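You operate a simulated robot arm through the tools that you are given. There is no shell and no other tool.

Carry out the task below with a simulated two-armed robot. There is one attempt and no reset: what you move stays moved.

## Task
Mark the red metal block on top of the 2 cm gauge block in the small marker's drawer.
Fine: focus dial at 4 cm; leave both in the drawer.

Only the result counts: the job must be done as asked and must still hold three seconds after the hand-in. Knocking over, shifting, dropping, spilling or breaking anything else fails it.

## Robot
Two 6-joint arms with two-finger parallel grippers on one trunk that stands fixed in place. Base frame: the origin is at the foot of the trunk, x ahead of it, y to its left, z up. Lengths are in cm, angles in rad, forces in N, time in s.
The left shoulder is at [-5.8, 17.7, 86.1], the right one opposite. With the tool pointing down near the work surface each hand reaches from about 10 to 74 cm from the base axis, measured 20 degrees to its own side. Payload 1.57 kg a hand.
Tool frame (each hand has its own): the origin (TCP) lies between the finger pads and is the grasp point; the fingertips stand 3 cm ahead of it; z points along the fingers, y is the line along which they close. Largest opening 8 cm; finger width 1.7, thickness 1.2; the body of the gripper, 4 by 8.2 cm, starts 8 cm behind the TCP.
Orientation is that of the tool frame in the base frame, as a unit quaternion [w, x, y, z]. With the fingers straight down and closing along the base's y, the tool's x points along the base's -x, its y along +y and its z along -z.

## Interface
- The arms move only by the tool nudge_tool. It takes "left_steps", "right_steps" or both (then of equal length, played together; a hand with none holds still); each is a list of rows, each a list of 6 numbers: the shift along the tool's x, y, z in cm, then the turn, a rotation vector about the tool's x, y, z in rad. In form: [[dx, dy, dz, rx, ry, rz], ...]. A call has 1 to 20 rows; each row is the pose to reach, as a shift and turn from the pose commanded when the call began, along the tool's axes at that moment. "left_jaw" and "right_jaw" are, for a hand that has rows, the closure, from 0 (fully open) to 1 (shut), set as the call begins (left out, the last holds). Each row takes 0.2 s and may step no farther than 5 cm and 0.15 rad from the row before; otherwise, or with a gripper value out of range, the whole call is refused. A pose out of reach is approached as far as the arm can. The call stops where the force on the tool passes 90 N (or 10 N more than at its start, if that is more) or the arm is blocked; 0.2 s more then pass. The fingers move at their own pace (about 7.2 cm/s each) and stop on an object; they squeeze with about 21 N. The grip force told is the motor's: it shows also when the fingers shut on nothing. Time passes only in rows, and 0.2 s behind the last, so rows that repeat a pose let the fingers close. The reply holds the time, the measured pose of the TCP, the force on the tool along the base axes, the opening and the grip force, in the units named above and with some noise, with the torque about the TCP (base axes, N m) and any sound that the robot's microphone picked up.
- Cameras (640 x 400 px; columns grow to the right, rows downward): "scene" is now at [4.14, 1.37, 159.49]; the picture's right is [0.16, -0.99, 0.00], its down [-0.66, -0.10, -0.74] and it looks along [0.74, 0.12, -0.67] (base axes); focal length 308 px, centre (320, 200). "left" rides on the left gripper at [7.2, 0.7, -12.2] in its tool frame; the picture's right is [-0.09, 1.00, 0.00], its down [-0.84, -0.08, -0.54] and it looks along [-0.54, -0.05, 0.84] (tool axes); focal length 238 px, centre (320, 200). "right" rides on the right gripper at [7.2, -0.7, -12.2] in its tool frame; the picture's right is [0.09, 1.00, 0.00], its down [-0.84, 0.08, -0.54] and it looks along [-0.54, 0.05, 0.84] (tool axes); focal length 238 px, centre (320, 200). There is no depth. A picture from a camera that has moved, and an enlarged one, comes with that camera's place and axes in the base frame and with its lens.
- snapshot(camera): a new picture of that camera. No time passes.
- slide_trunk(by): slides the trunk up (or, below 0, down) by that many cm; the arms and the scene camera ride with it, the base frame stays. It gives what a move gives, with no picture.
- head_to(pan, tilt): turns the head with the scene camera to pan (to the left, within 2.496 rad either way) and tilt (down, from -0.506 to 1.204), counted from straight ahead of the robot. It gives what a move gives.
- close_up(camera, box): a new picture of the part [left, top, right, bottom] of that camera's present view, enlarged. No time passes.
- hand_in(): hands the job in; it is judged then, once.

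Nothing tells you positions but the pictures and the camera data. Unless the task says otherwise, let go and move clear before handing in.

The tools are called as name(argument=value, ...) on one line, values as JSON. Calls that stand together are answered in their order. nudge_tool: Moves the arms, as the interface text tells. Its arguments: {"type":"object","properties":{"left_steps":{"type":"array"},"left_jaw":{"type":"number"},"right_steps":{"type":"array"},"right_jaw":{"type":"number"}},"required":[]} The other tools are called the same way: slide_trunk (by) slides the trunk up or down; head_to (pan, tilt) turns the head that bears the scene camera; snapshot (camera) takes a picture; close_up (camera, box) takes an enlarged picture of a part of a camera's view; hand_in () hands the job in.

At the start:

```text
time_s: 0.0
left_eef_pos: [36.94, 32.79, 130.59]
left_tcp_rot: [0.0, 0.0, 1.0, 0.0]
left_wrist_force: [-0.5, -0.3, -0.3]
left_wrist_torque: [0.0, 0.0, 0.0]
left_finger_gap: 7.97
left_grip_force: 0.1
right_eef_pos: [34.07, -7.87, 136.82]
right_tcp_rot: [0.001, -0.001, 1.0, 0.0]
right_wrist_force: [-0.6, 0.3, 0.0]
right_wrist_torque: [0.04, -0.01, 0.0]
right_finger_gap: 8.01
right_grip_force: 0.0
trunk travel left (down, up): [-30.1, 2.6]
head pan, tilt: [0.157, 0.731]
```

scene: 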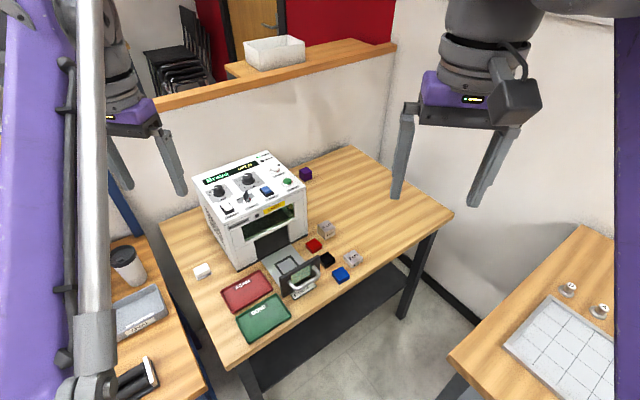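
right: 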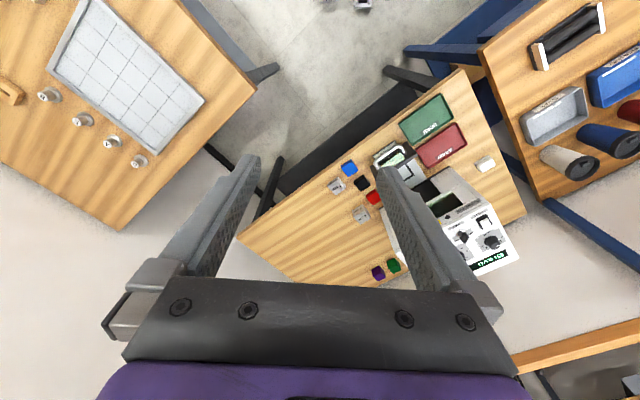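
left: 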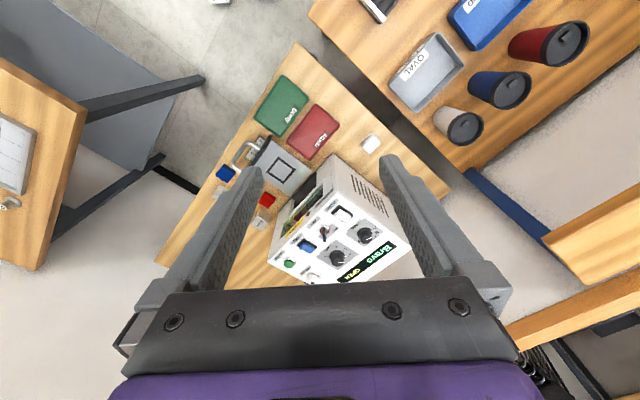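

I see a white laser marker box on a table with a drawer in front, coloured blocks around it, trays and a control panel on top. I'll first look closer at the machine and the blocks.

close_up(camera="scene", box=[180, 140, 340, 240])

close_up(camera="scene", box=[220, 220, 380, 320])

close_up(camera="left", box=[220, 120, 420, 290])

close_up(camera="right", box=[320, 80, 540, 290])

```text
4.00 times, centred on (260, 190) of scene
camera zoom: at [4.14, 1.37, 159.49], right [0.16, -0.99, 0.0], down [-0.66, -0.1, -0.74], along [0.74, 0.12, -0.67], focal length 1233 px, centre (560, 240)
```

zoom: 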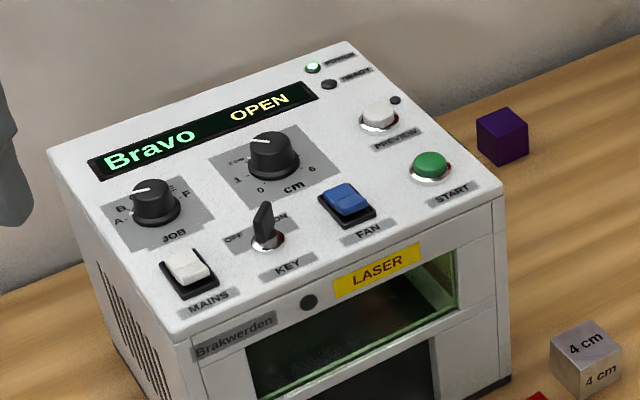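

```text
4.00 times, centred on (300, 270) of scene
camera zoom: at [4.14, 1.37, 159.49], right [0.16, -0.99, 0.0], down [-0.66, -0.1, -0.74], along [0.74, 0.12, -0.67], focal length 1233 px, centre (400, -80)
```

zoom: 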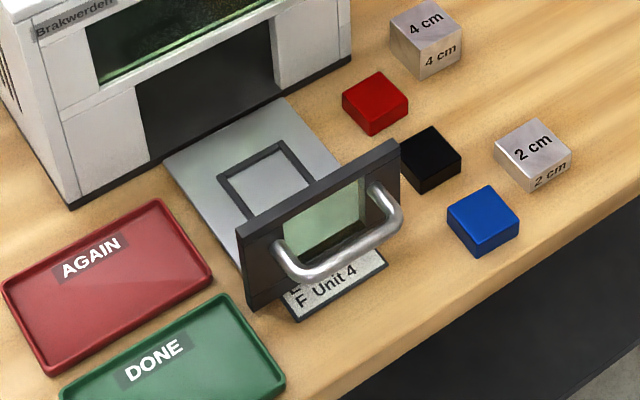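

```text
2.35 times, centred on (320, 205) of left
camera zoom: at [29.74, 33.31, 142.75], right [0.09, 1.0, 0.0], down [0.84, -0.08, 0.54], along [0.54, -0.05, -0.84], focal length 561 px, centre (320, 188)
```

zoom: 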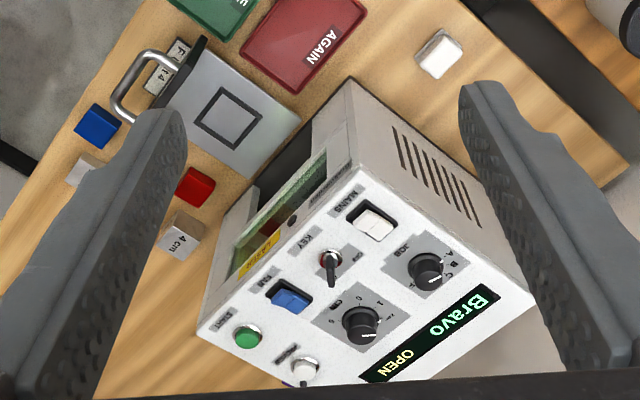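

```text
1.90 times, centred on (430, 185) of right
camera zoom: at [26.89, -8.67, 149.11], right [-0.09, 1.0, 0.0], down [0.84, 0.08, 0.54], along [0.54, 0.05, -0.84], focal length 454 px, centre (110, 229)
```

zoom: 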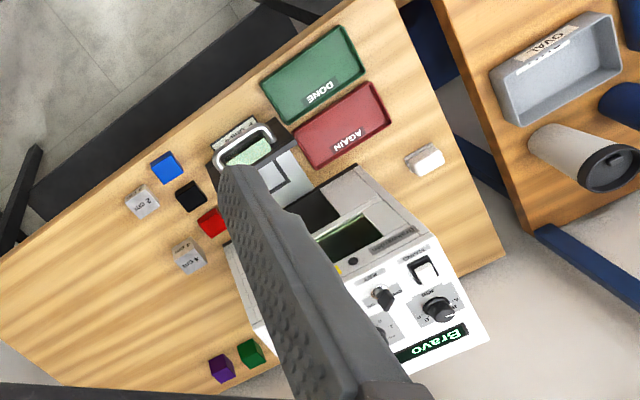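

I see the marker with its control panel, a drawer standing open with a card lying under its handle, and the red, black and blue blocks plus 2 cm and 4 cm gauge blocks to its right. I'll look around with the head for notices or another machine.

head_to(pan=0.9, tilt=0.7)

snapshot(camera="scene")

head_to(pan=-0.7, tilt=0.7)

snapshot(camera="scene")

head_to(pan=0.3, tilt=0.85)

snapshot(camera="scene")

```text
time_s: 1.1
left_eef_pos: [36.86, 32.74, 130.65]
left_tcp_rot: [0.001, -0.001, 1.0, 0.0]
left_wrist_force: [-0.2, 0.1, 0.2]
left_wrist_torque: [0.0, 0.02, -0.02]
left_finger_gap: 8.03
left_grip_force: 0.1
right_eef_pos: [34.15, -8.03, 136.87]
right_tcp_rot: [-0.001, 0.0, 1.0, 0.0]
right_wrist_force: [0.5, 0.4, -0.3]
right_wrist_torque: [-0.01, 0.01, 0.01]
right_finger_gap: 8.0
right_grip_force: 0.1
trunk travel left (down, up): [-30.1, 2.6]
head pan, tilt: [0.901, 0.7]
```

```text
taken
camera scene: at [1.15, 6.72, 159.76], right [0.78, -0.62, 0.0], down [-0.4, -0.5, -0.76], along [0.48, 0.6, -0.64], focal length 308 px, centre (320, 200)
```

scene: 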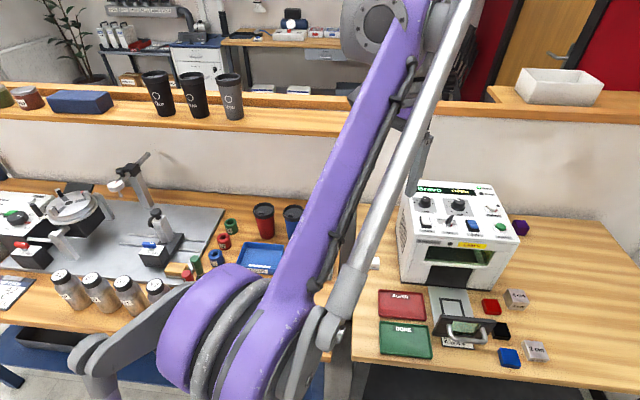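

```text
time_s: 2.8
left_eef_pos: [36.82, 32.84, 130.64]
left_tcp_rot: [0.0, 0.0, 1.0, 0.0]
left_wrist_force: [-0.3, 0.7, 0.1]
left_wrist_torque: [-0.03, 0.0, 0.02]
left_finger_gap: 8.0
left_grip_force: 0.1
right_eef_pos: [34.08, -8.02, 136.88]
right_tcp_rot: [0.001, 0.0, 1.0, 0.0]
right_wrist_force: [0.1, 0.5, -1.0]
right_wrist_torque: [0.0, -0.01, 0.0]
right_finger_gap: 8.01
right_grip_force: 0.0
trunk travel left (down, up): [-30.1, 2.6]
head pan, tilt: [-0.7, 0.7]
```

```text
taken
camera scene: at [2.37, -5.4, 159.76], right [-0.64, -0.77, 0.0], down [-0.49, 0.41, -0.76], along [0.59, -0.49, -0.64], focal length 308 px, centre (320, 200)
```

scene: 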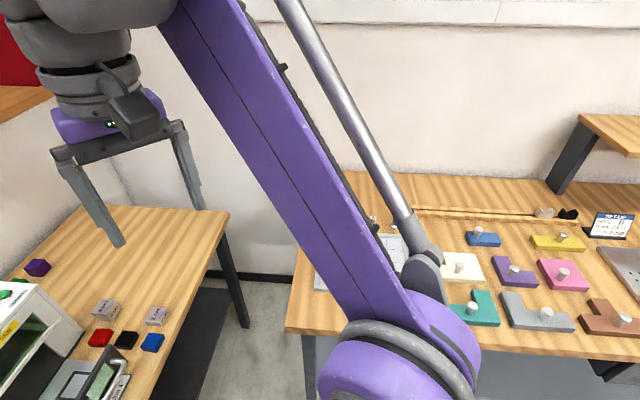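

```text
time_s: 4.0
left_eef_pos: [36.93, 32.86, 130.61]
left_tcp_rot: [-0.001, 0.0, 1.0, 0.0]
left_wrist_force: [-0.7, 0.3, 0.6]
left_wrist_torque: [0.0, 0.02, -0.01]
left_finger_gap: 8.01
left_grip_force: 0.1
right_eef_pos: [34.05, -8.02, 136.86]
right_tcp_rot: [0.0, 0.0, 1.0, 0.0]
right_wrist_force: [0.0, -0.3, -0.2]
right_wrist_torque: [0.03, -0.02, 0.03]
right_finger_gap: 8.0
right_grip_force: 0.0
trunk travel left (down, up): [-30.1, 2.6]
head pan, tilt: [0.3, 0.85]
```

```text
taken
camera scene: at [3.34, 2.38, 158.53], right [0.29, -0.96, 0.0], down [-0.72, -0.22, -0.66], along [0.63, 0.19, -0.75], focal length 308 px, centre (320, 200)
```

scene: 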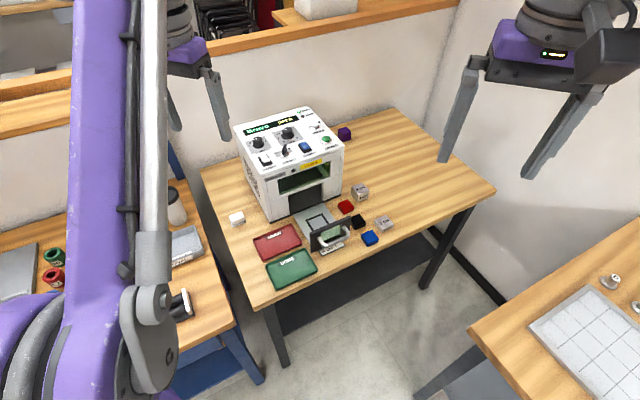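

The marker table is the relevant one; other benches are distractors. I'll zoom in on the card under the drawer handle and the panel.

close_up(camera="scene", box=[290, 190, 410, 265])

close_up(camera="scene", box=[230, 100, 350, 175])

close_up(camera="right", box=[360, 130, 440, 180])

close_up(camera="left", box=[220, 120, 300, 170])

```text
5.33 times, centred on (350, 228) of scene
camera zoom: at [3.34, 2.38, 158.53], right [0.29, -0.96, 0.0], down [-0.72, -0.22, -0.66], along [0.63, 0.19, -0.75], focal length 1644 px, centre (160, 53)
```

zoom: 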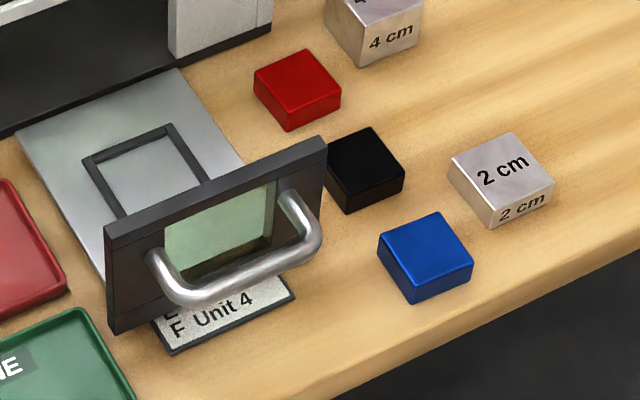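

```text
5.33 times, centred on (290, 138) of scene
camera zoom: at [3.34, 2.38, 158.53], right [0.29, -0.96, 0.0], down [-0.72, -0.22, -0.66], along [0.63, 0.19, -0.75], focal length 1644 px, centre (480, 533)
```

zoom: 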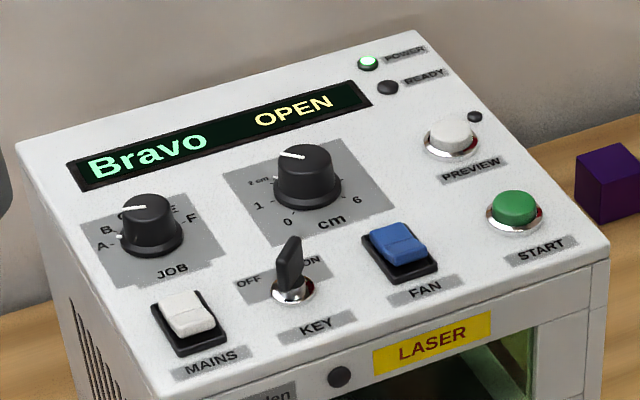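

```text
8.00 times, centred on (400, 155) of right
camera zoom: at [26.89, -8.67, 149.11], right [-0.09, 1.0, 0.0], down [0.84, 0.08, 0.54], along [0.54, 0.05, -0.84], focal length 1907 px, centre (-320, 560)
```

zoom: 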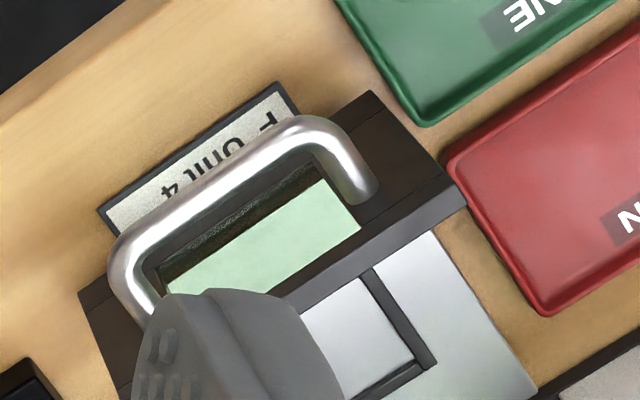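

```text
8.00 times, centred on (260, 145) of left
camera zoom: at [29.74, 33.31, 142.75], right [0.09, 1.0, 0.0], down [0.84, -0.08, 0.54], along [0.54, -0.05, -0.84], focal length 1907 px, centre (800, 640)
```

zoom: 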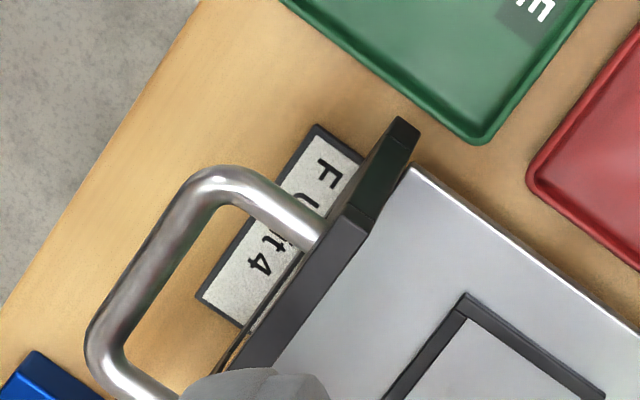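

The card (jobs A–F) lies under the open drawer, so it can be read once the drawer is shut. I'll slide the trunk down a bit to get parallax for measuring heights.

slide_trunk(by=-14)

snapshot(camera="scene")

close_up(camera="scene", box=[280, 150, 440, 250])

close_up(camera="scene", box=[210, 70, 370, 170])

```text
time_s: 5.7
left_eef_pos: [36.94, 32.81, 116.49]
left_tcp_rot: [0.0, 0.0, 1.0, -0.001]
left_wrist_force: [-0.3, 0.7, 0.0]
left_wrist_torque: [0.0, 0.01, -0.01]
left_finger_gap: 8.0
left_grip_force: 0.1
right_eef_pos: [33.7, -7.96, 120.26]
right_tcp_rot: [-0.034, 0.0, 0.999, 0.0]
right_wrist_force: [0.0, 0.1, 0.1]
right_wrist_torque: [-0.01, 0.01, 0.0]
right_finger_gap: 8.02
right_grip_force: 0.0
trunk travel left (down, up): [-16.1, 16.6]
head pan, tilt: [0.3, 0.85]
```

```text
taken
camera scene: at [4.11, 2.38, 144.22], right [0.3, -0.96, 0.0], down [-0.72, -0.22, -0.66], along [0.63, 0.2, -0.75], focal length 308 px, centre (320, 200)
```

scene: 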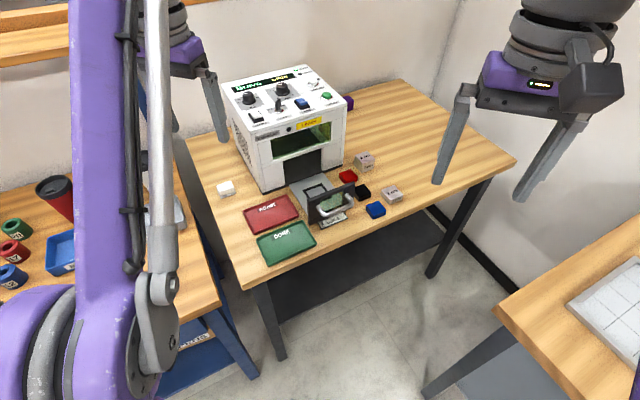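

```text
4.00 times, centred on (360, 200) of scene
camera zoom: at [4.11, 2.38, 144.22], right [0.3, -0.96, 0.0], down [-0.72, -0.22, -0.66], along [0.63, 0.2, -0.75], focal length 1233 px, centre (160, 200)
```

zoom: 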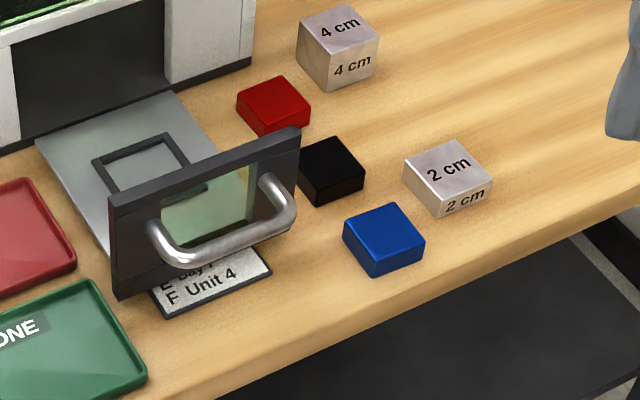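

```text
4.00 times, centred on (290, 120) of scene
camera zoom: at [4.11, 2.38, 144.22], right [0.3, -0.96, 0.0], down [-0.72, -0.22, -0.66], along [0.63, 0.2, -0.75], focal length 1233 px, centre (440, 520)
```

zoom: 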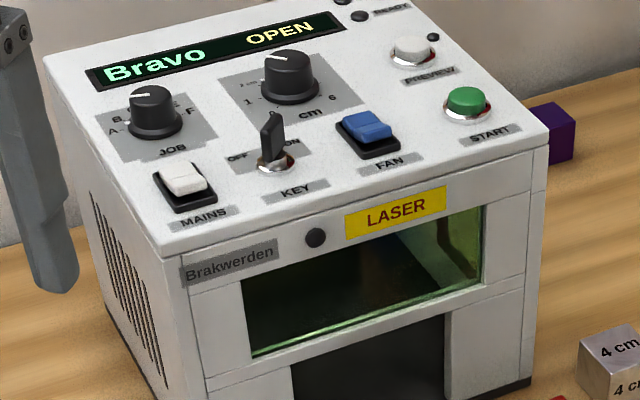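

From the parallax I take the table top at about z = 80, the gauge block near (66, 0), the red block near (68, 13), and the drawer pulled out along about (-0.7, -0.7). I'll raise the trunk again and bring the left hand over to look from near.

slide_trunk(by=14)

snapshot(camera="scene")

```text
time_s: 7.4
left_eef_pos: [36.86, 32.75, 130.56]
left_tcp_rot: [0.0, 0.0, 1.0, 0.0]
left_wrist_force: [1.4, -0.4, 0.2]
left_wrist_torque: [0.03, -0.01, -0.02]
left_finger_gap: 8.02
left_grip_force: 0.0
right_eef_pos: [33.63, -8.02, 134.06]
right_tcp_rot: [-0.033, 0.0, 0.999, 0.0]
right_wrist_force: [0.4, 0.1, -0.3]
right_wrist_torque: [0.0, -0.03, 0.0]
right_finger_gap: 8.0
right_grip_force: 0.1
trunk travel left (down, up): [-30.1, 2.6]
head pan, tilt: [0.3, 0.85]
```

```text
taken
camera scene: at [3.26, 2.39, 158.52], right [0.3, -0.96, 0.0], down [-0.72, -0.22, -0.66], along [0.63, 0.2, -0.75], focal length 308 px, centre (320, 200)
```

scene: 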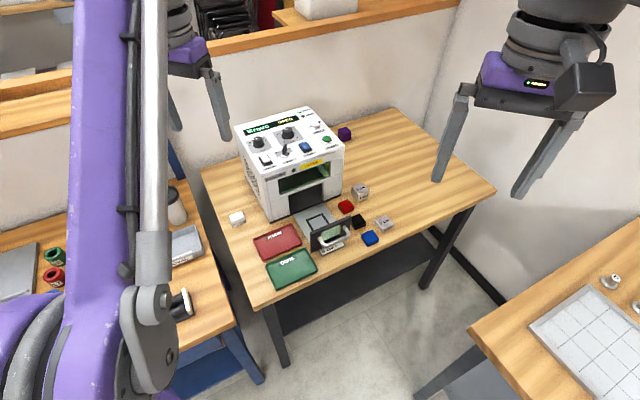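

I take the table area around (64, 10, 80) as the next thing to view; the left hand moves across at height first, then down to about (52, 11, 103), clear of the drawer's front.

nudge_tool(left_steps=[[0, -4.4, 0, 0, 0, 0], [0, -8.8, 0, 0, 0, 0], [0, -13.2, 0, 0, 0, 0], [0, -17.6, 0, 0, 0, 0], [0, -21.8, 0, 0, 0, 0], [-2.2, -21.8, 4, 0, 0, 0], [-4.4, -21.8, 8, 0, 0, 0], [-6.6, -21.8, 12, 0, 0, 0], [-8.8, -21.8, 16, 0, 0, 0], [-11, -21.8, 20, 0, 0, 0], [-13, -21.8, 24, 0, 0, 0], [-15, -21.8, 27.6, 0, 0, 0], [-15, -21.8, 27.6, 0, 0, 0]], left_jaw=0)

snapshot(camera="left")

snapshot(camera="scene")

```text
time_s: 10.2
left_eef_pos: [51.71, 10.96, 103.05]
left_tcp_rot: [0.0, 0.0, 1.0, 0.0]
left_wrist_force: [0.0, -0.6, -0.2]
left_wrist_torque: [0.01, -0.02, -0.02]
left_finger_gap: 7.99
left_grip_force: 0.0
right_eef_pos: [33.61, -7.98, 134.2]
right_tcp_rot: [-0.032, -0.001, 0.999, 0.0]
right_wrist_force: [0.2, -0.4, 0.4]
right_wrist_torque: [-0.02, -0.01, 0.04]
right_finger_gap: 8.0
right_grip_force: 0.1
trunk travel left (down, up): [-30.1, 2.6]
head pan, tilt: [0.3, 0.85]
```

```text
taken
camera left: at [44.35, 11.43, 115.35], right [0.09, 1.0, 0.0], down [0.84, -0.08, 0.54], along [0.54, -0.05, -0.84], focal length 238 px, centre (320, 200)
```

left: 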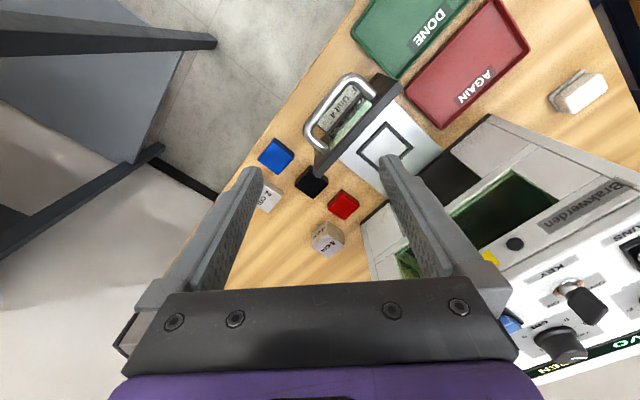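

```text
taken
camera scene: at [3.25, 2.39, 158.53], right [0.3, -0.96, 0.0], down [-0.72, -0.22, -0.66], along [0.63, 0.2, -0.75], focal length 308 px, centre (320, 200)
```

scene: 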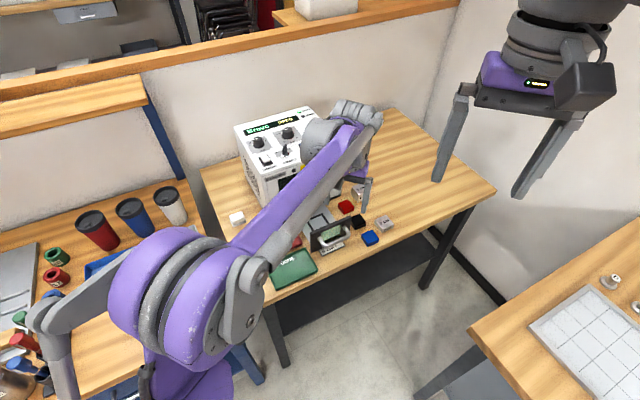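

The left wrist camera now sees the blue, black, red and gauge blocks, the drawer and the machine front from above. I'll enlarge it to measure.

close_up(camera="left", box=[240, 60, 440, 260])

close_up(camera="left", box=[240, 120, 400, 260])

close_up(camera="left", box=[440, 180, 640, 380])

```text
2.00 times, centred on (340, 160) of left
camera zoom: at [44.35, 11.43, 115.35], right [0.09, 1.0, 0.0], down [0.84, -0.08, 0.54], along [0.54, -0.05, -0.84], focal length 477 px, centre (280, 280)
```

zoom: 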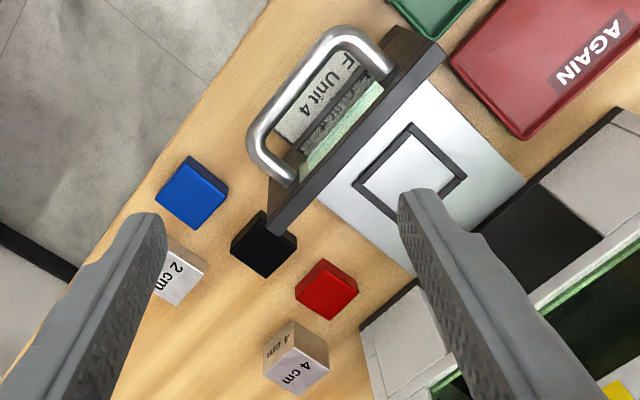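

```text
2.86 times, centred on (320, 190) of left
camera zoom: at [44.35, 11.43, 115.35], right [0.09, 1.0, 0.0], down [0.84, -0.08, 0.54], along [0.54, -0.05, -0.84], focal length 681 px, centre (320, 229)
```

zoom: 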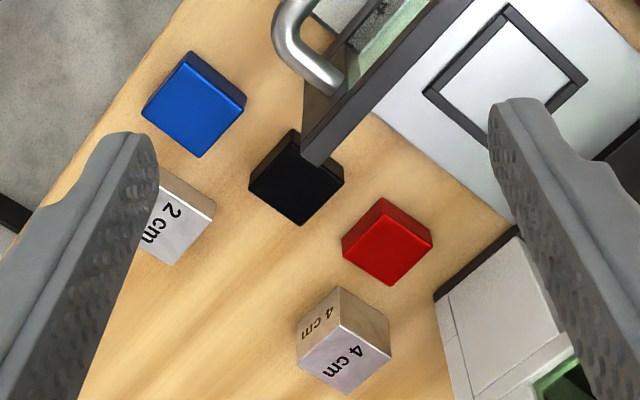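

```text
2.00 times, centred on (540, 280) of left
camera zoom: at [44.35, 11.43, 115.35], right [0.09, 1.0, 0.0], down [0.84, -0.08, 0.54], along [0.54, -0.05, -0.84], focal length 477 px, centre (-120, 40)
```

zoom: 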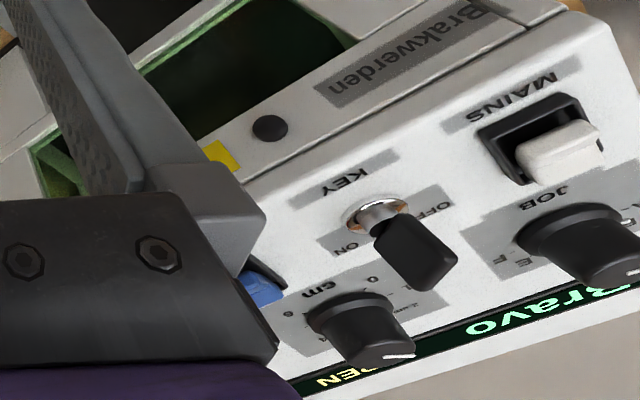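

I take the machine yaw as about 45°, the drawer square's centre at about (58, 20), red block centre at about (67.3, 13.4) and the 2 cm gauge near (64.3, 0.3). Next the left hand turns 45° and moves over the 2 cm gauge for a precise look.

nudge_tool(left_steps=[[-2.1, -1.8, 1.2, 0, 0, -0.131], [-4.2, -3.6, 2.4, 0, 0, -0.262], [-6.3, -5.4, 3.6, 0, 0, -0.393], [-8.4, -7.2, 4.8, 0, 0, -0.524], [-10.5, -9.0, 6.0, 0, 0, -0.655], [-12.4, -10.7, 7.0, 0, 0, -0.785], [-12.4, -10.7, 7.0, 0, 0, -0.785]])

snapshot(camera="left")

snapshot(camera="scene")

```text
time_s: 11.8
left_eef_pos: [64.37, 0.17, 96.35]
left_tcp_rot: [0.0, -0.383, 0.924, 0.0]
left_wrist_force: [0.2, -0.6, -0.4]
left_wrist_torque: [-0.02, -0.02, -0.05]
left_finger_gap: 7.98
left_grip_force: 0.1
right_eef_pos: [33.43, -7.87, 134.3]
right_tcp_rot: [-0.032, 0.0, 0.999, 0.0]
right_wrist_force: [-1.1, -0.4, -0.6]
right_wrist_torque: [-0.01, 0.0, 0.02]
right_finger_gap: 7.98
right_grip_force: 0.0
trunk travel left (down, up): [-30.1, 2.6]
head pan, tilt: [0.3, 0.85]
```

```text
taken
camera left: at [58.84, -4.54, 108.45], right [-0.64, 0.77, 0.0], down [0.65, 0.54, 0.54], along [0.42, 0.35, -0.84], focal length 238 px, centre (320, 200)
```

left: 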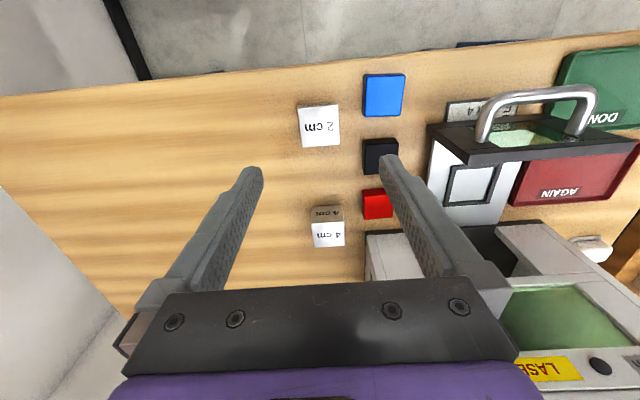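

```text
taken
camera scene: at [3.27, 2.42, 158.53], right [0.3, -0.96, 0.0], down [-0.72, -0.22, -0.66], along [0.63, 0.2, -0.75], focal length 308 px, centre (320, 200)
```

scene: 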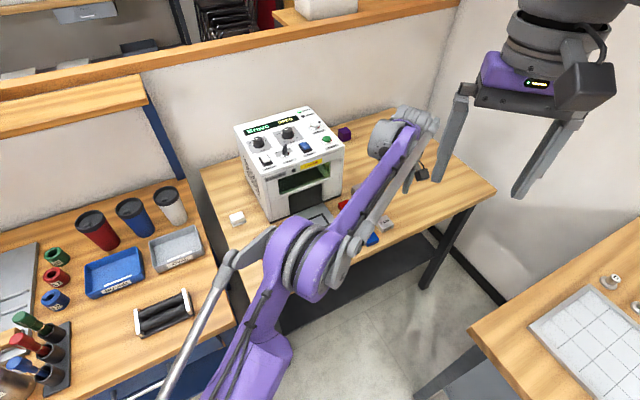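

The 2 cm gauge lies right below the open fingers, nearly square to them. I'll zoom in for edge angles and offsets.

close_up(camera="left", box=[260, 60, 420, 160])

close_up(camera="left", box=[290, 150, 450, 250])

close_up(camera="left", box=[420, 60, 640, 240])

```text
4.00 times, centred on (340, 110) of left
camera zoom: at [58.84, -4.54, 108.45], right [-0.64, 0.77, 0.0], down [0.65, 0.54, 0.54], along [0.42, 0.35, -0.84], focal length 953 px, centre (240, 560)
```

zoom: 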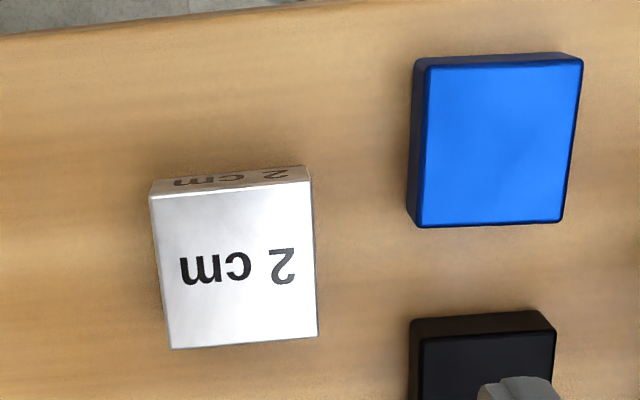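

```text
4.00 times, centred on (370, 200) of left
camera zoom: at [58.84, -4.54, 108.45], right [-0.64, 0.77, 0.0], down [0.65, 0.54, 0.54], along [0.42, 0.35, -0.84], focal length 953 px, centre (120, 200)
```

zoom: 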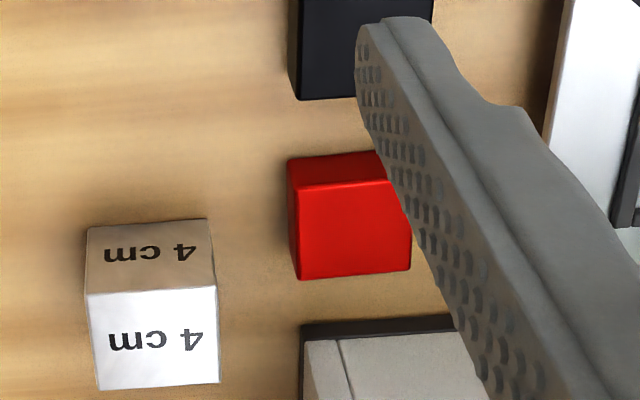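

```text
2.22 times, centred on (530, 150) of left
camera zoom: at [58.84, -4.54, 108.45], right [-0.64, 0.77, 0.0], down [0.65, 0.54, 0.54], along [0.42, 0.35, -0.84], focal length 530 px, centre (-147, 311)
```

zoom: 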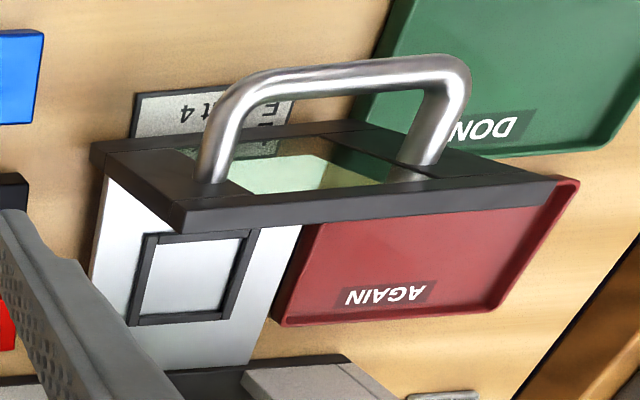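

The 2 cm gauge is square to the tool and centred within a couple of mm. I'll narrow the jaws to about 6 cm (to clear the blue block) and go down to just above the table.

nudge_tool(left_steps=[[0, -0.1, 0, 0, 0, 0], [0, -0.1, 3, 0, 0, 0], [0, -0.1, 6, 0, 0, 0], [0, -0.1, 9, 0, 0, 0], [0, -0.1, 11, 0, 0, 0], [0, -0.1, 11, 0, 0, 0]], left_jaw=0.25)

snapshot(camera="left")

close_up(camera="left", box=[240, 120, 400, 220])

```text
time_s: 13.2
left_eef_pos: [64.22, 0.33, 84.96]
left_tcp_rot: [0.0, -0.383, 0.924, 0.0]
left_wrist_force: [0.5, -1.3, -0.1]
left_wrist_torque: [0.04, 0.01, 0.01]
left_finger_gap: 6.0
left_grip_force: 0.1
right_eef_pos: [33.64, -7.98, 134.23]
right_tcp_rot: [-0.034, 0.0, 0.999, 0.0]
right_wrist_force: [-0.2, 0.3, 0.0]
right_wrist_torque: [0.01, 0.02, 0.04]
right_finger_gap: 7.98
right_grip_force: 0.0
trunk travel left (down, up): [-30.1, 2.6]
head pan, tilt: [0.3, 0.85]
```

```text
taken
camera left: at [58.77, -4.38, 97.05], right [-0.64, 0.77, 0.0], down [0.65, 0.54, 0.54], along [0.42, 0.35, -0.84], focal length 238 px, centre (320, 200)
```

left: 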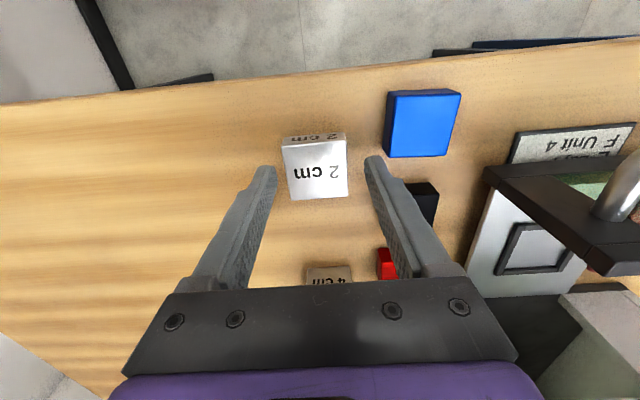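

```text
4.00 times, centred on (320, 170) of left
camera zoom: at [58.77, -4.38, 97.05], right [-0.64, 0.77, 0.0], down [0.65, 0.54, 0.54], along [0.42, 0.35, -0.84], focal length 953 px, centre (320, 320)
```

zoom: 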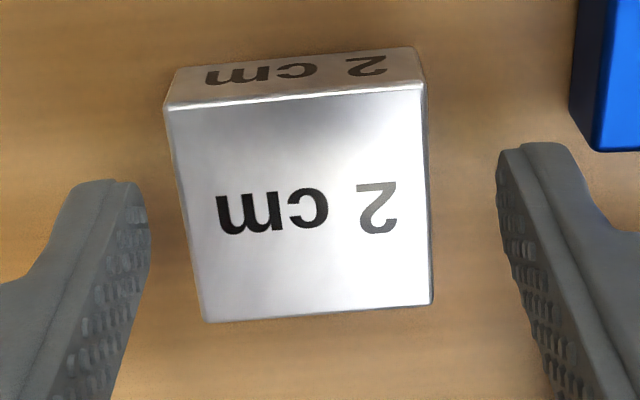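

The fingertips are about level with the gauge's top and the gauge is ~3 mm off-centre; I'll correct, lower 1.4 cm and close.

nudge_tool(left_steps=[[-0.1, -0.3, 0, 0, 0, 0], [-0.1, -0.3, 0.7, 0, 0, 0], [-0.1, -0.3, 1.4, 0, 0, 0], [-0.1, -0.3, 1.4, 0, 0, 0]])

close_up(camera="left", box=[240, 120, 400, 220])

```text
time_s: 14.2
left_eef_pos: [64.57, 0.07, 83.48]
left_tcp_rot: [0.001, -0.383, 0.924, 0.0]
left_wrist_force: [0.9, 0.8, 0.0]
left_wrist_torque: [0.01, -0.01, 0.0]
left_finger_gap: 5.96
left_grip_force: 0.1
right_eef_pos: [33.62, -7.93, 134.21]
right_tcp_rot: [-0.033, 0.001, 0.999, -0.001]
right_wrist_force: [0.3, 1.5, 0.4]
right_wrist_torque: [0.01, -0.01, 0.0]
right_finger_gap: 8.0
right_grip_force: 0.0
trunk travel left (down, up): [-30.1, 2.6]
head pan, tilt: [0.3, 0.85]
```

```text
4.00 times, centred on (320, 170) of left
camera zoom: at [59.12, -4.64, 95.62], right [-0.64, 0.77, 0.0], down [0.65, 0.54, 0.54], along [0.42, 0.35, -0.84], focal length 953 px, centre (320, 320)
```

zoom: 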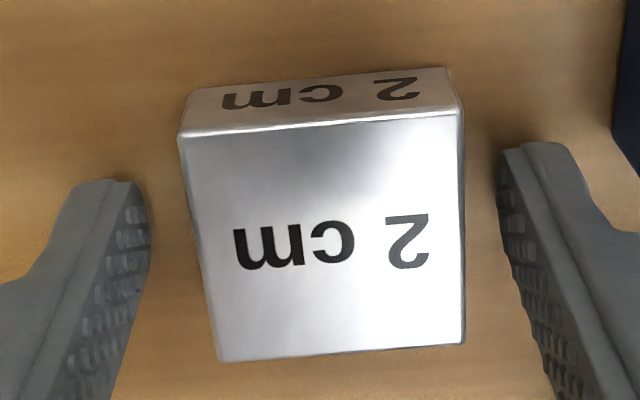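

Centred. I'll close on the gauge block.

nudge_tool(left_steps=[[0, 0, 0, 0, 0, 0], [0, 0, 0, 0, 0, 0], [0, 0, 0, 0, 0, 0]], left_jaw=1)

close_up(camera="left", box=[240, 120, 400, 220])

```text
time_s: 15.0
left_eef_pos: [64.69, 0.19, 83.46]
left_tcp_rot: [-0.001, -0.383, 0.924, -0.001]
left_wrist_force: [0.5, -0.3, 0.1]
left_wrist_torque: [0.03, 0.03, 0.02]
left_finger_gap: 4.34
left_grip_force: 21.0
right_eef_pos: [33.57, -7.98, 134.22]
right_tcp_rot: [-0.033, 0.0, 0.999, 0.0]
right_wrist_force: [0.2, -0.2, -0.4]
right_wrist_torque: [-0.02, 0.05, -0.01]
right_finger_gap: 8.0
right_grip_force: 0.1
trunk travel left (down, up): [-30.1, 2.6]
head pan, tilt: [0.3, 0.85]
```

```text
4.00 times, centred on (320, 170) of left
camera zoom: at [59.12, -4.63, 95.62], right [-0.64, 0.77, 0.0], down [0.65, 0.54, 0.54], along [0.42, 0.35, -0.84], focal length 953 px, centre (320, 320)
```

zoom: 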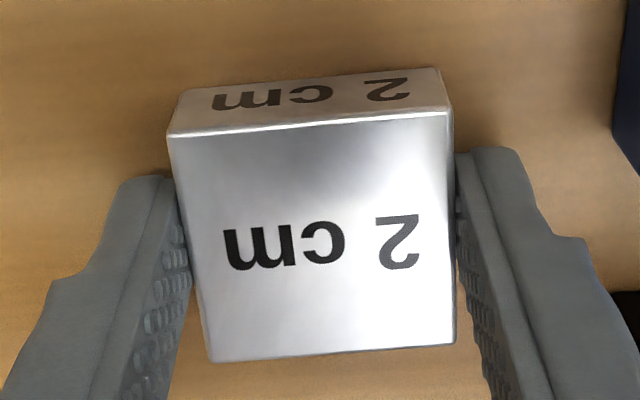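

Gauge held (4.34 cm wide; so the table is at about 79.5). I'll lift it 14 cm, then move across above the drawer.

nudge_tool(left_steps=[[0, 0, -1.5, 0, 0, 0], [0, 0, -4, 0, 0, 0], [0, 0, -7, 0, 0, 0], [0, 0, -10.5, 0, 0, 0], [0, 0, -14, 0, 0, 0], [-2.4, 4.6, -14, 0, 0, 0], [-4.4, 9, -14, 0, 0, 0], [-6.4, 13.4, -14, 0, 0, 0], [-8.4, 17.5, -14, 0, 0, 0], [-9, 18.5, -14, 0, 0, 0], [-9, 18.5, -14, 0, 0, 0]])

snapshot(camera="left")

snapshot(camera="scene")

```text
refused: row 6 steps farther than a row can; nothing moved
```

```text
taken
camera left: at [59.12, -4.63, 95.62], right [-0.64, 0.77, 0.0], down [0.65, 0.54, 0.54], along [0.42, 0.35, -0.84], focal length 238 px, centre (320, 200)
```

left: 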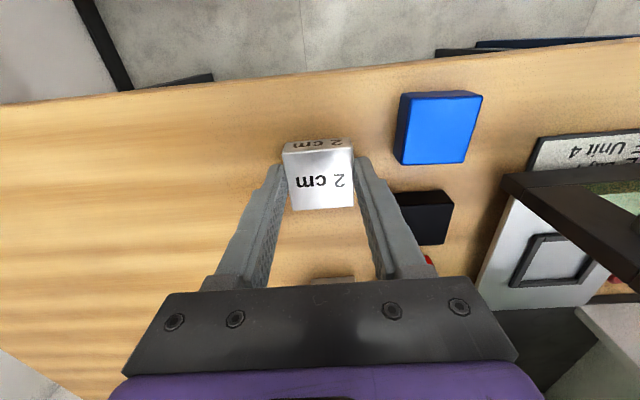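

```text
taken
camera scene: at [3.35, 2.38, 158.53], right [0.3, -0.96, 0.0], down [-0.72, -0.22, -0.66], along [0.63, 0.2, -0.75], focal length 308 px, centre (320, 200)
```

scene: 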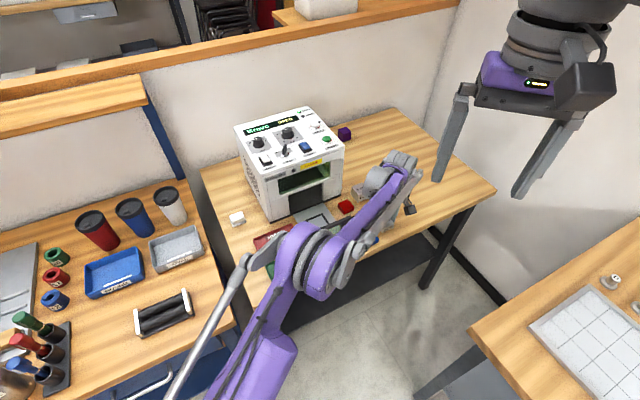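

The call was refused for one over-long step; I'll repeat with shorter steps.

nudge_tool(left_steps=[[0, 0, -1, 0, 0, 0], [0, 0, -4, 0, 0, 0], [0, 0, -7.5, 0, 0, 0], [0, 0, -11, 0, 0, 0], [0, 0, -14.5, 0, 0, 0], [-1.8, 3.7, -14.5, 0, 0, 0], [-3.6, 7.4, -14.5, 0, 0, 0], [-5.4, 11.1, -14.5, 0, 0, 0], [-7.2, 14.8, -14.5, 0, 0, 0], [-9, 18.5, -14.5, 0, 0, 0], [-9, 18.5, -14.5, 0, 0, 0]])

snapshot(camera="left")

snapshot(camera="scene")

```text
time_s: 17.4
left_eef_pos: [57.83, 19.35, 98.09]
left_tcp_rot: [0.0, -0.383, 0.924, 0.0]
left_wrist_force: [-0.3, 0.0, -1.0]
left_wrist_torque: [0.01, 0.0, -0.01]
left_finger_gap: 4.35
left_grip_force: 20.5
right_eef_pos: [33.59, -7.99, 134.21]
right_tcp_rot: [-0.032, 0.0, 0.999, -0.001]
right_wrist_force: [0.7, 0.2, -0.1]
right_wrist_torque: [0.01, -0.05, 0.03]
right_finger_gap: 8.0
right_grip_force: 0.1
trunk travel left (down, up): [-30.1, 2.6]
head pan, tilt: [0.3, 0.85]
```

```text
taken
camera left: at [52.23, 14.66, 110.32], right [-0.64, 0.77, 0.0], down [0.65, 0.54, 0.54], along [0.42, 0.35, -0.84], focal length 238 px, centre (320, 200)
```

left: 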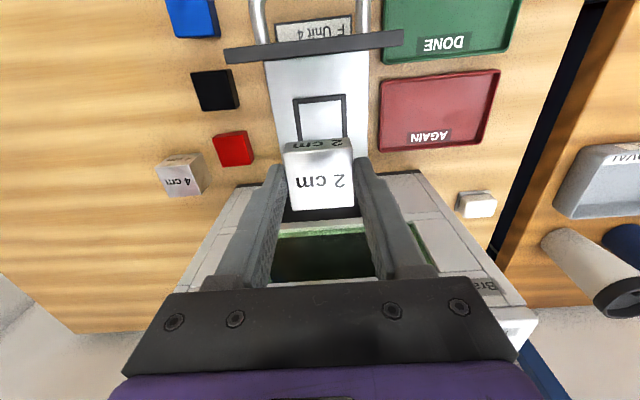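

```text
taken
camera scene: at [3.39, 2.32, 158.53], right [0.3, -0.96, 0.0], down [-0.72, -0.22, -0.66], along [0.63, 0.2, -0.75], focal length 308 px, centre (320, 200)
```

scene: 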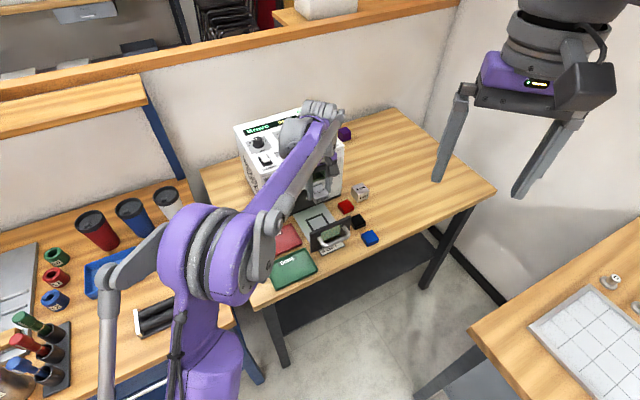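

The gauge hangs above the drawer plate, a few cm short of it in the view. I'll check wrist clearance to the machine and the square's position.

close_up(camera="scene", box=[220, 80, 400, 260])

close_up(camera="left", box=[220, 20, 420, 220])

close_up(camera="right", box=[320, 80, 560, 300])

```text
2.22 times, centred on (310, 170) of scene
camera zoom: at [3.39, 2.32, 158.53], right [0.3, -0.96, 0.0], down [-0.72, -0.22, -0.66], along [0.63, 0.2, -0.75], focal length 685 px, centre (342, 267)
```

zoom: 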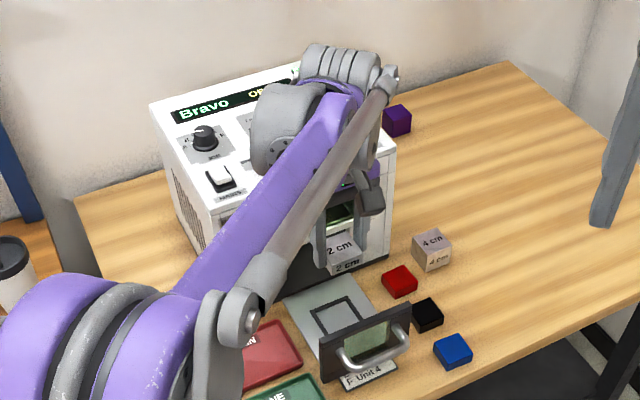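

```text
2.00 times, centred on (320, 120) of left
camera zoom: at [52.23, 14.66, 110.32], right [-0.64, 0.77, 0.0], down [0.65, 0.54, 0.54], along [0.42, 0.35, -0.84], focal length 477 px, centre (320, 360)
```

zoom: 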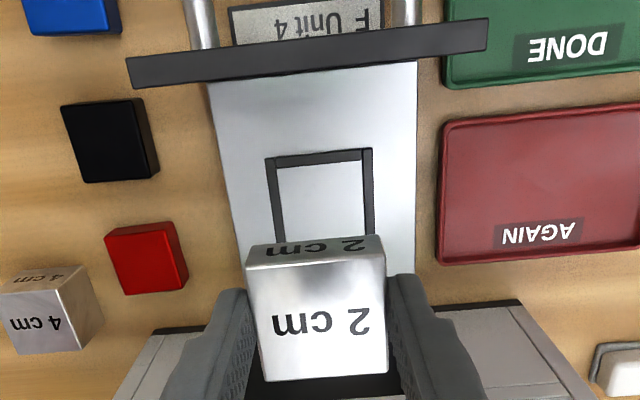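

```text
1.82 times, centred on (440, 190) of right
camera zoom: at [27.28, -8.73, 146.89], right [-0.09, 1.0, 0.01], down [0.87, 0.08, 0.49], along [0.48, 0.05, -0.87], focal length 433 px, centre (102, 218)
```

zoom: 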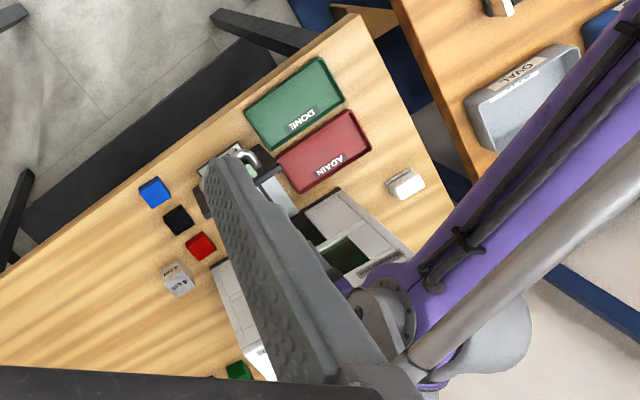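

The machine is about 20 cm high (top near z = 99) with its front 8 cm behind the square, so the wrist clears it. I'll shift slightly to centre over the square and go down most of the way.

nudge_tool(left_steps=[[-0.35, 0.07, 0, 0, 0, 0], [-0.35, 0.07, 3, 0, 0, 0], [-0.35, 0.07, 6, 0, 0, 0], [-0.35, 0.07, 9, 0, 0, 0], [-0.35, 0.07, 11, 0, 0, 0], [-0.35, 0.07, 11, 0, 0, 0]])

close_up(camera="left", box=[220, 60, 420, 260])

close_up(camera="scene", box=[220, 80, 400, 260])

```text
time_s: 18.8
left_eef_pos: [58.06, 19.83, 87.02]
left_tcp_rot: [0.0, -0.382, 0.924, 0.0]
left_wrist_force: [-0.3, 0.3, -1.6]
left_wrist_torque: [0.0, 0.01, 0.02]
left_finger_gap: 4.34
left_grip_force: 21.0
right_eef_pos: [33.56, -7.99, 134.25]
right_tcp_rot: [-0.033, 0.0, 0.999, 0.0]
right_wrist_force: [-0.5, 0.8, -0.9]
right_wrist_torque: [-0.01, -0.03, 0.01]
right_finger_gap: 8.02
right_grip_force: 0.1
trunk travel left (down, up): [-30.1, 2.6]
head pan, tilt: [0.3, 0.85]
```

```text
2.00 times, centred on (320, 160) of left
camera zoom: at [52.47, 15.07, 99.27], right [-0.64, 0.77, 0.0], down [0.65, 0.54, 0.54], along [0.42, 0.35, -0.84], focal length 477 px, centre (320, 280)
```

zoom: 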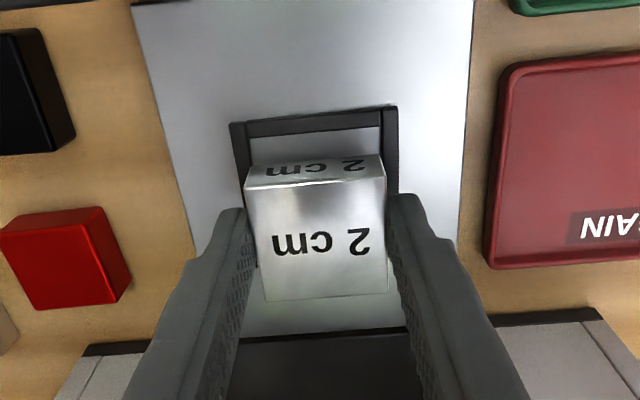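

```text
2.22 times, centred on (310, 170) of scene
camera zoom: at [3.33, 2.38, 158.53], right [0.3, -0.96, 0.0], down [-0.72, -0.22, -0.66], along [0.63, 0.2, -0.75], focal length 685 px, centre (342, 267)
```

zoom: 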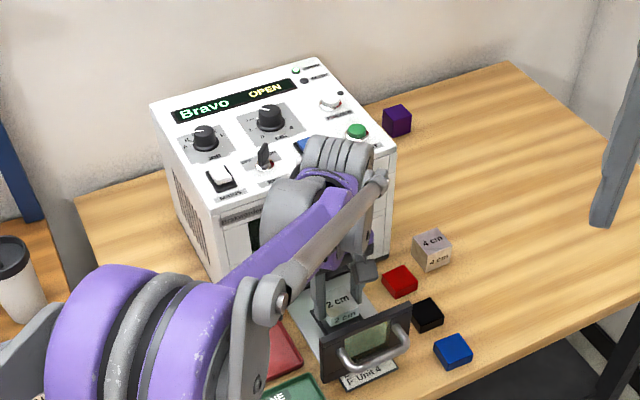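

The block is about 3–4 mm too far toward the machine and still ~1.3 cm above the plate. I'll correct and lower in small steps, watching the force.

nudge_tool(left_steps=[[0.35, 0, 0, 0, 0, 0], [0.35, 0, 0.4, 0, 0, 0], [0.35, 0, 0.8, 0, 0, 0], [0.35, 0, 0.8, 0, 0, 0]])

close_up(camera="left", box=[240, 90, 400, 190])

```text
time_s: 19.8
left_eef_pos: [58.0, 19.59, 86.32]
left_tcp_rot: [-0.001, -0.383, 0.924, 0.0]
left_wrist_force: [-0.6, 0.7, -1.0]
left_wrist_torque: [0.03, -0.04, 0.0]
left_finger_gap: 4.34
left_grip_force: 20.8
right_eef_pos: [33.68, -7.88, 134.16]
right_tcp_rot: [-0.033, 0.0, 0.999, 0.0]
right_wrist_force: [0.1, -0.4, 0.3]
right_wrist_torque: [0.0, 0.02, 0.04]
right_finger_gap: 8.01
right_grip_force: 0.1
trunk travel left (down, up): [-30.1, 2.6]
head pan, tilt: [0.3, 0.85]
```

```text
4.00 times, centred on (320, 140) of left
camera zoom: at [52.37, 14.81, 98.39], right [-0.64, 0.77, 0.0], down [0.65, 0.54, 0.54], along [0.42, 0.35, -0.84], focal length 953 px, centre (320, 440)
```

zoom: 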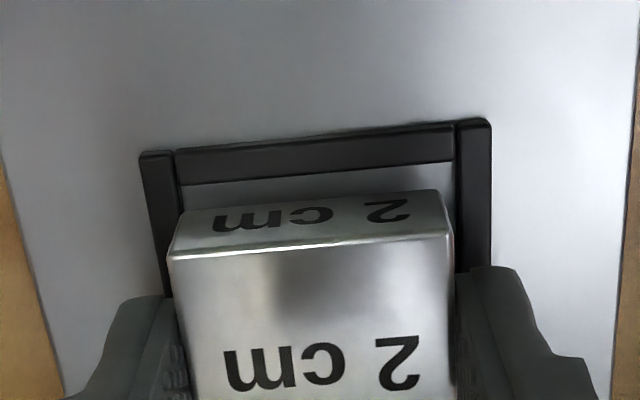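

The dark square is a raised frame into which the gauge should fit with ~2 mm to spare. I'll shift 1.5 mm in both directions, lower slightly and look again.

nudge_tool(left_steps=[[0.15, 0.15, 0, 0, 0, 0], [0.15, 0.15, 0.3, 0, 0, 0], [0.15, 0.15, 0.3, 0, 0, 0]])

close_up(camera="left", box=[240, 90, 400, 190])

close_up(camera="scene", box=[280, 180, 360, 260])

```text
time_s: 20.6
left_eef_pos: [57.76, 19.64, 85.91]
left_tcp_rot: [0.0, -0.383, 0.924, 0.0]
left_wrist_force: [0.4, 0.0, -1.0]
left_wrist_torque: [0.05, -0.02, 0.03]
left_finger_gap: 4.36
left_grip_force: 20.7
right_eef_pos: [33.61, -8.0, 134.22]
right_tcp_rot: [-0.033, 0.0, 0.999, -0.001]
right_wrist_force: [-0.4, 0.4, 0.3]
right_wrist_torque: [-0.03, 0.0, 0.01]
right_finger_gap: 8.0
right_grip_force: 0.0
trunk travel left (down, up): [-30.1, 2.6]
head pan, tilt: [0.3, 0.85]
```

```text
4.00 times, centred on (320, 140) of left
camera zoom: at [52.19, 14.88, 98.09], right [-0.64, 0.77, 0.0], down [0.65, 0.54, 0.54], along [0.42, 0.35, -0.84], focal length 953 px, centre (320, 440)
```

zoom: 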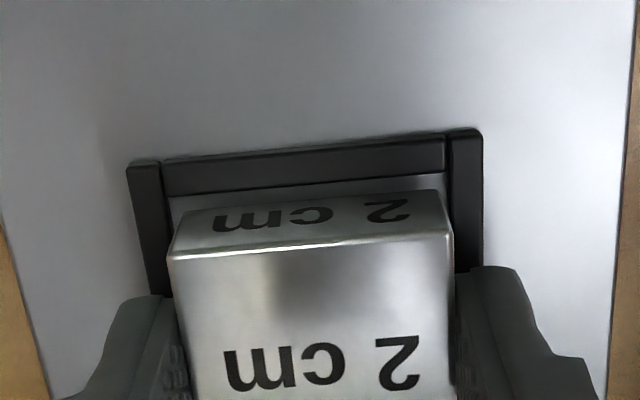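

```text
5.00 times, centred on (320, 220) of scene
camera zoom: at [3.34, 2.38, 158.53], right [0.3, -0.96, 0.0], down [-0.72, -0.22, -0.66], along [0.63, 0.2, -0.75], focal length 1541 px, centre (320, 100)
```

zoom: 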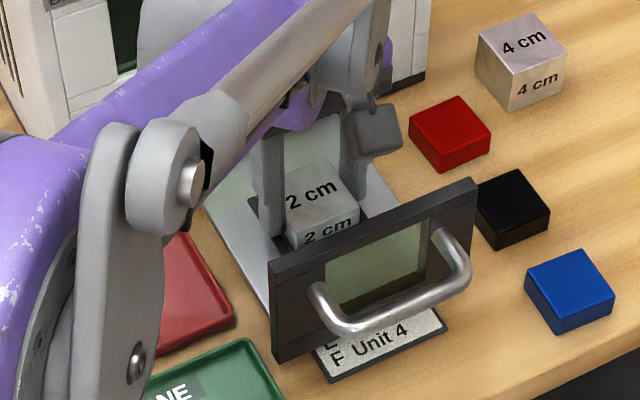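

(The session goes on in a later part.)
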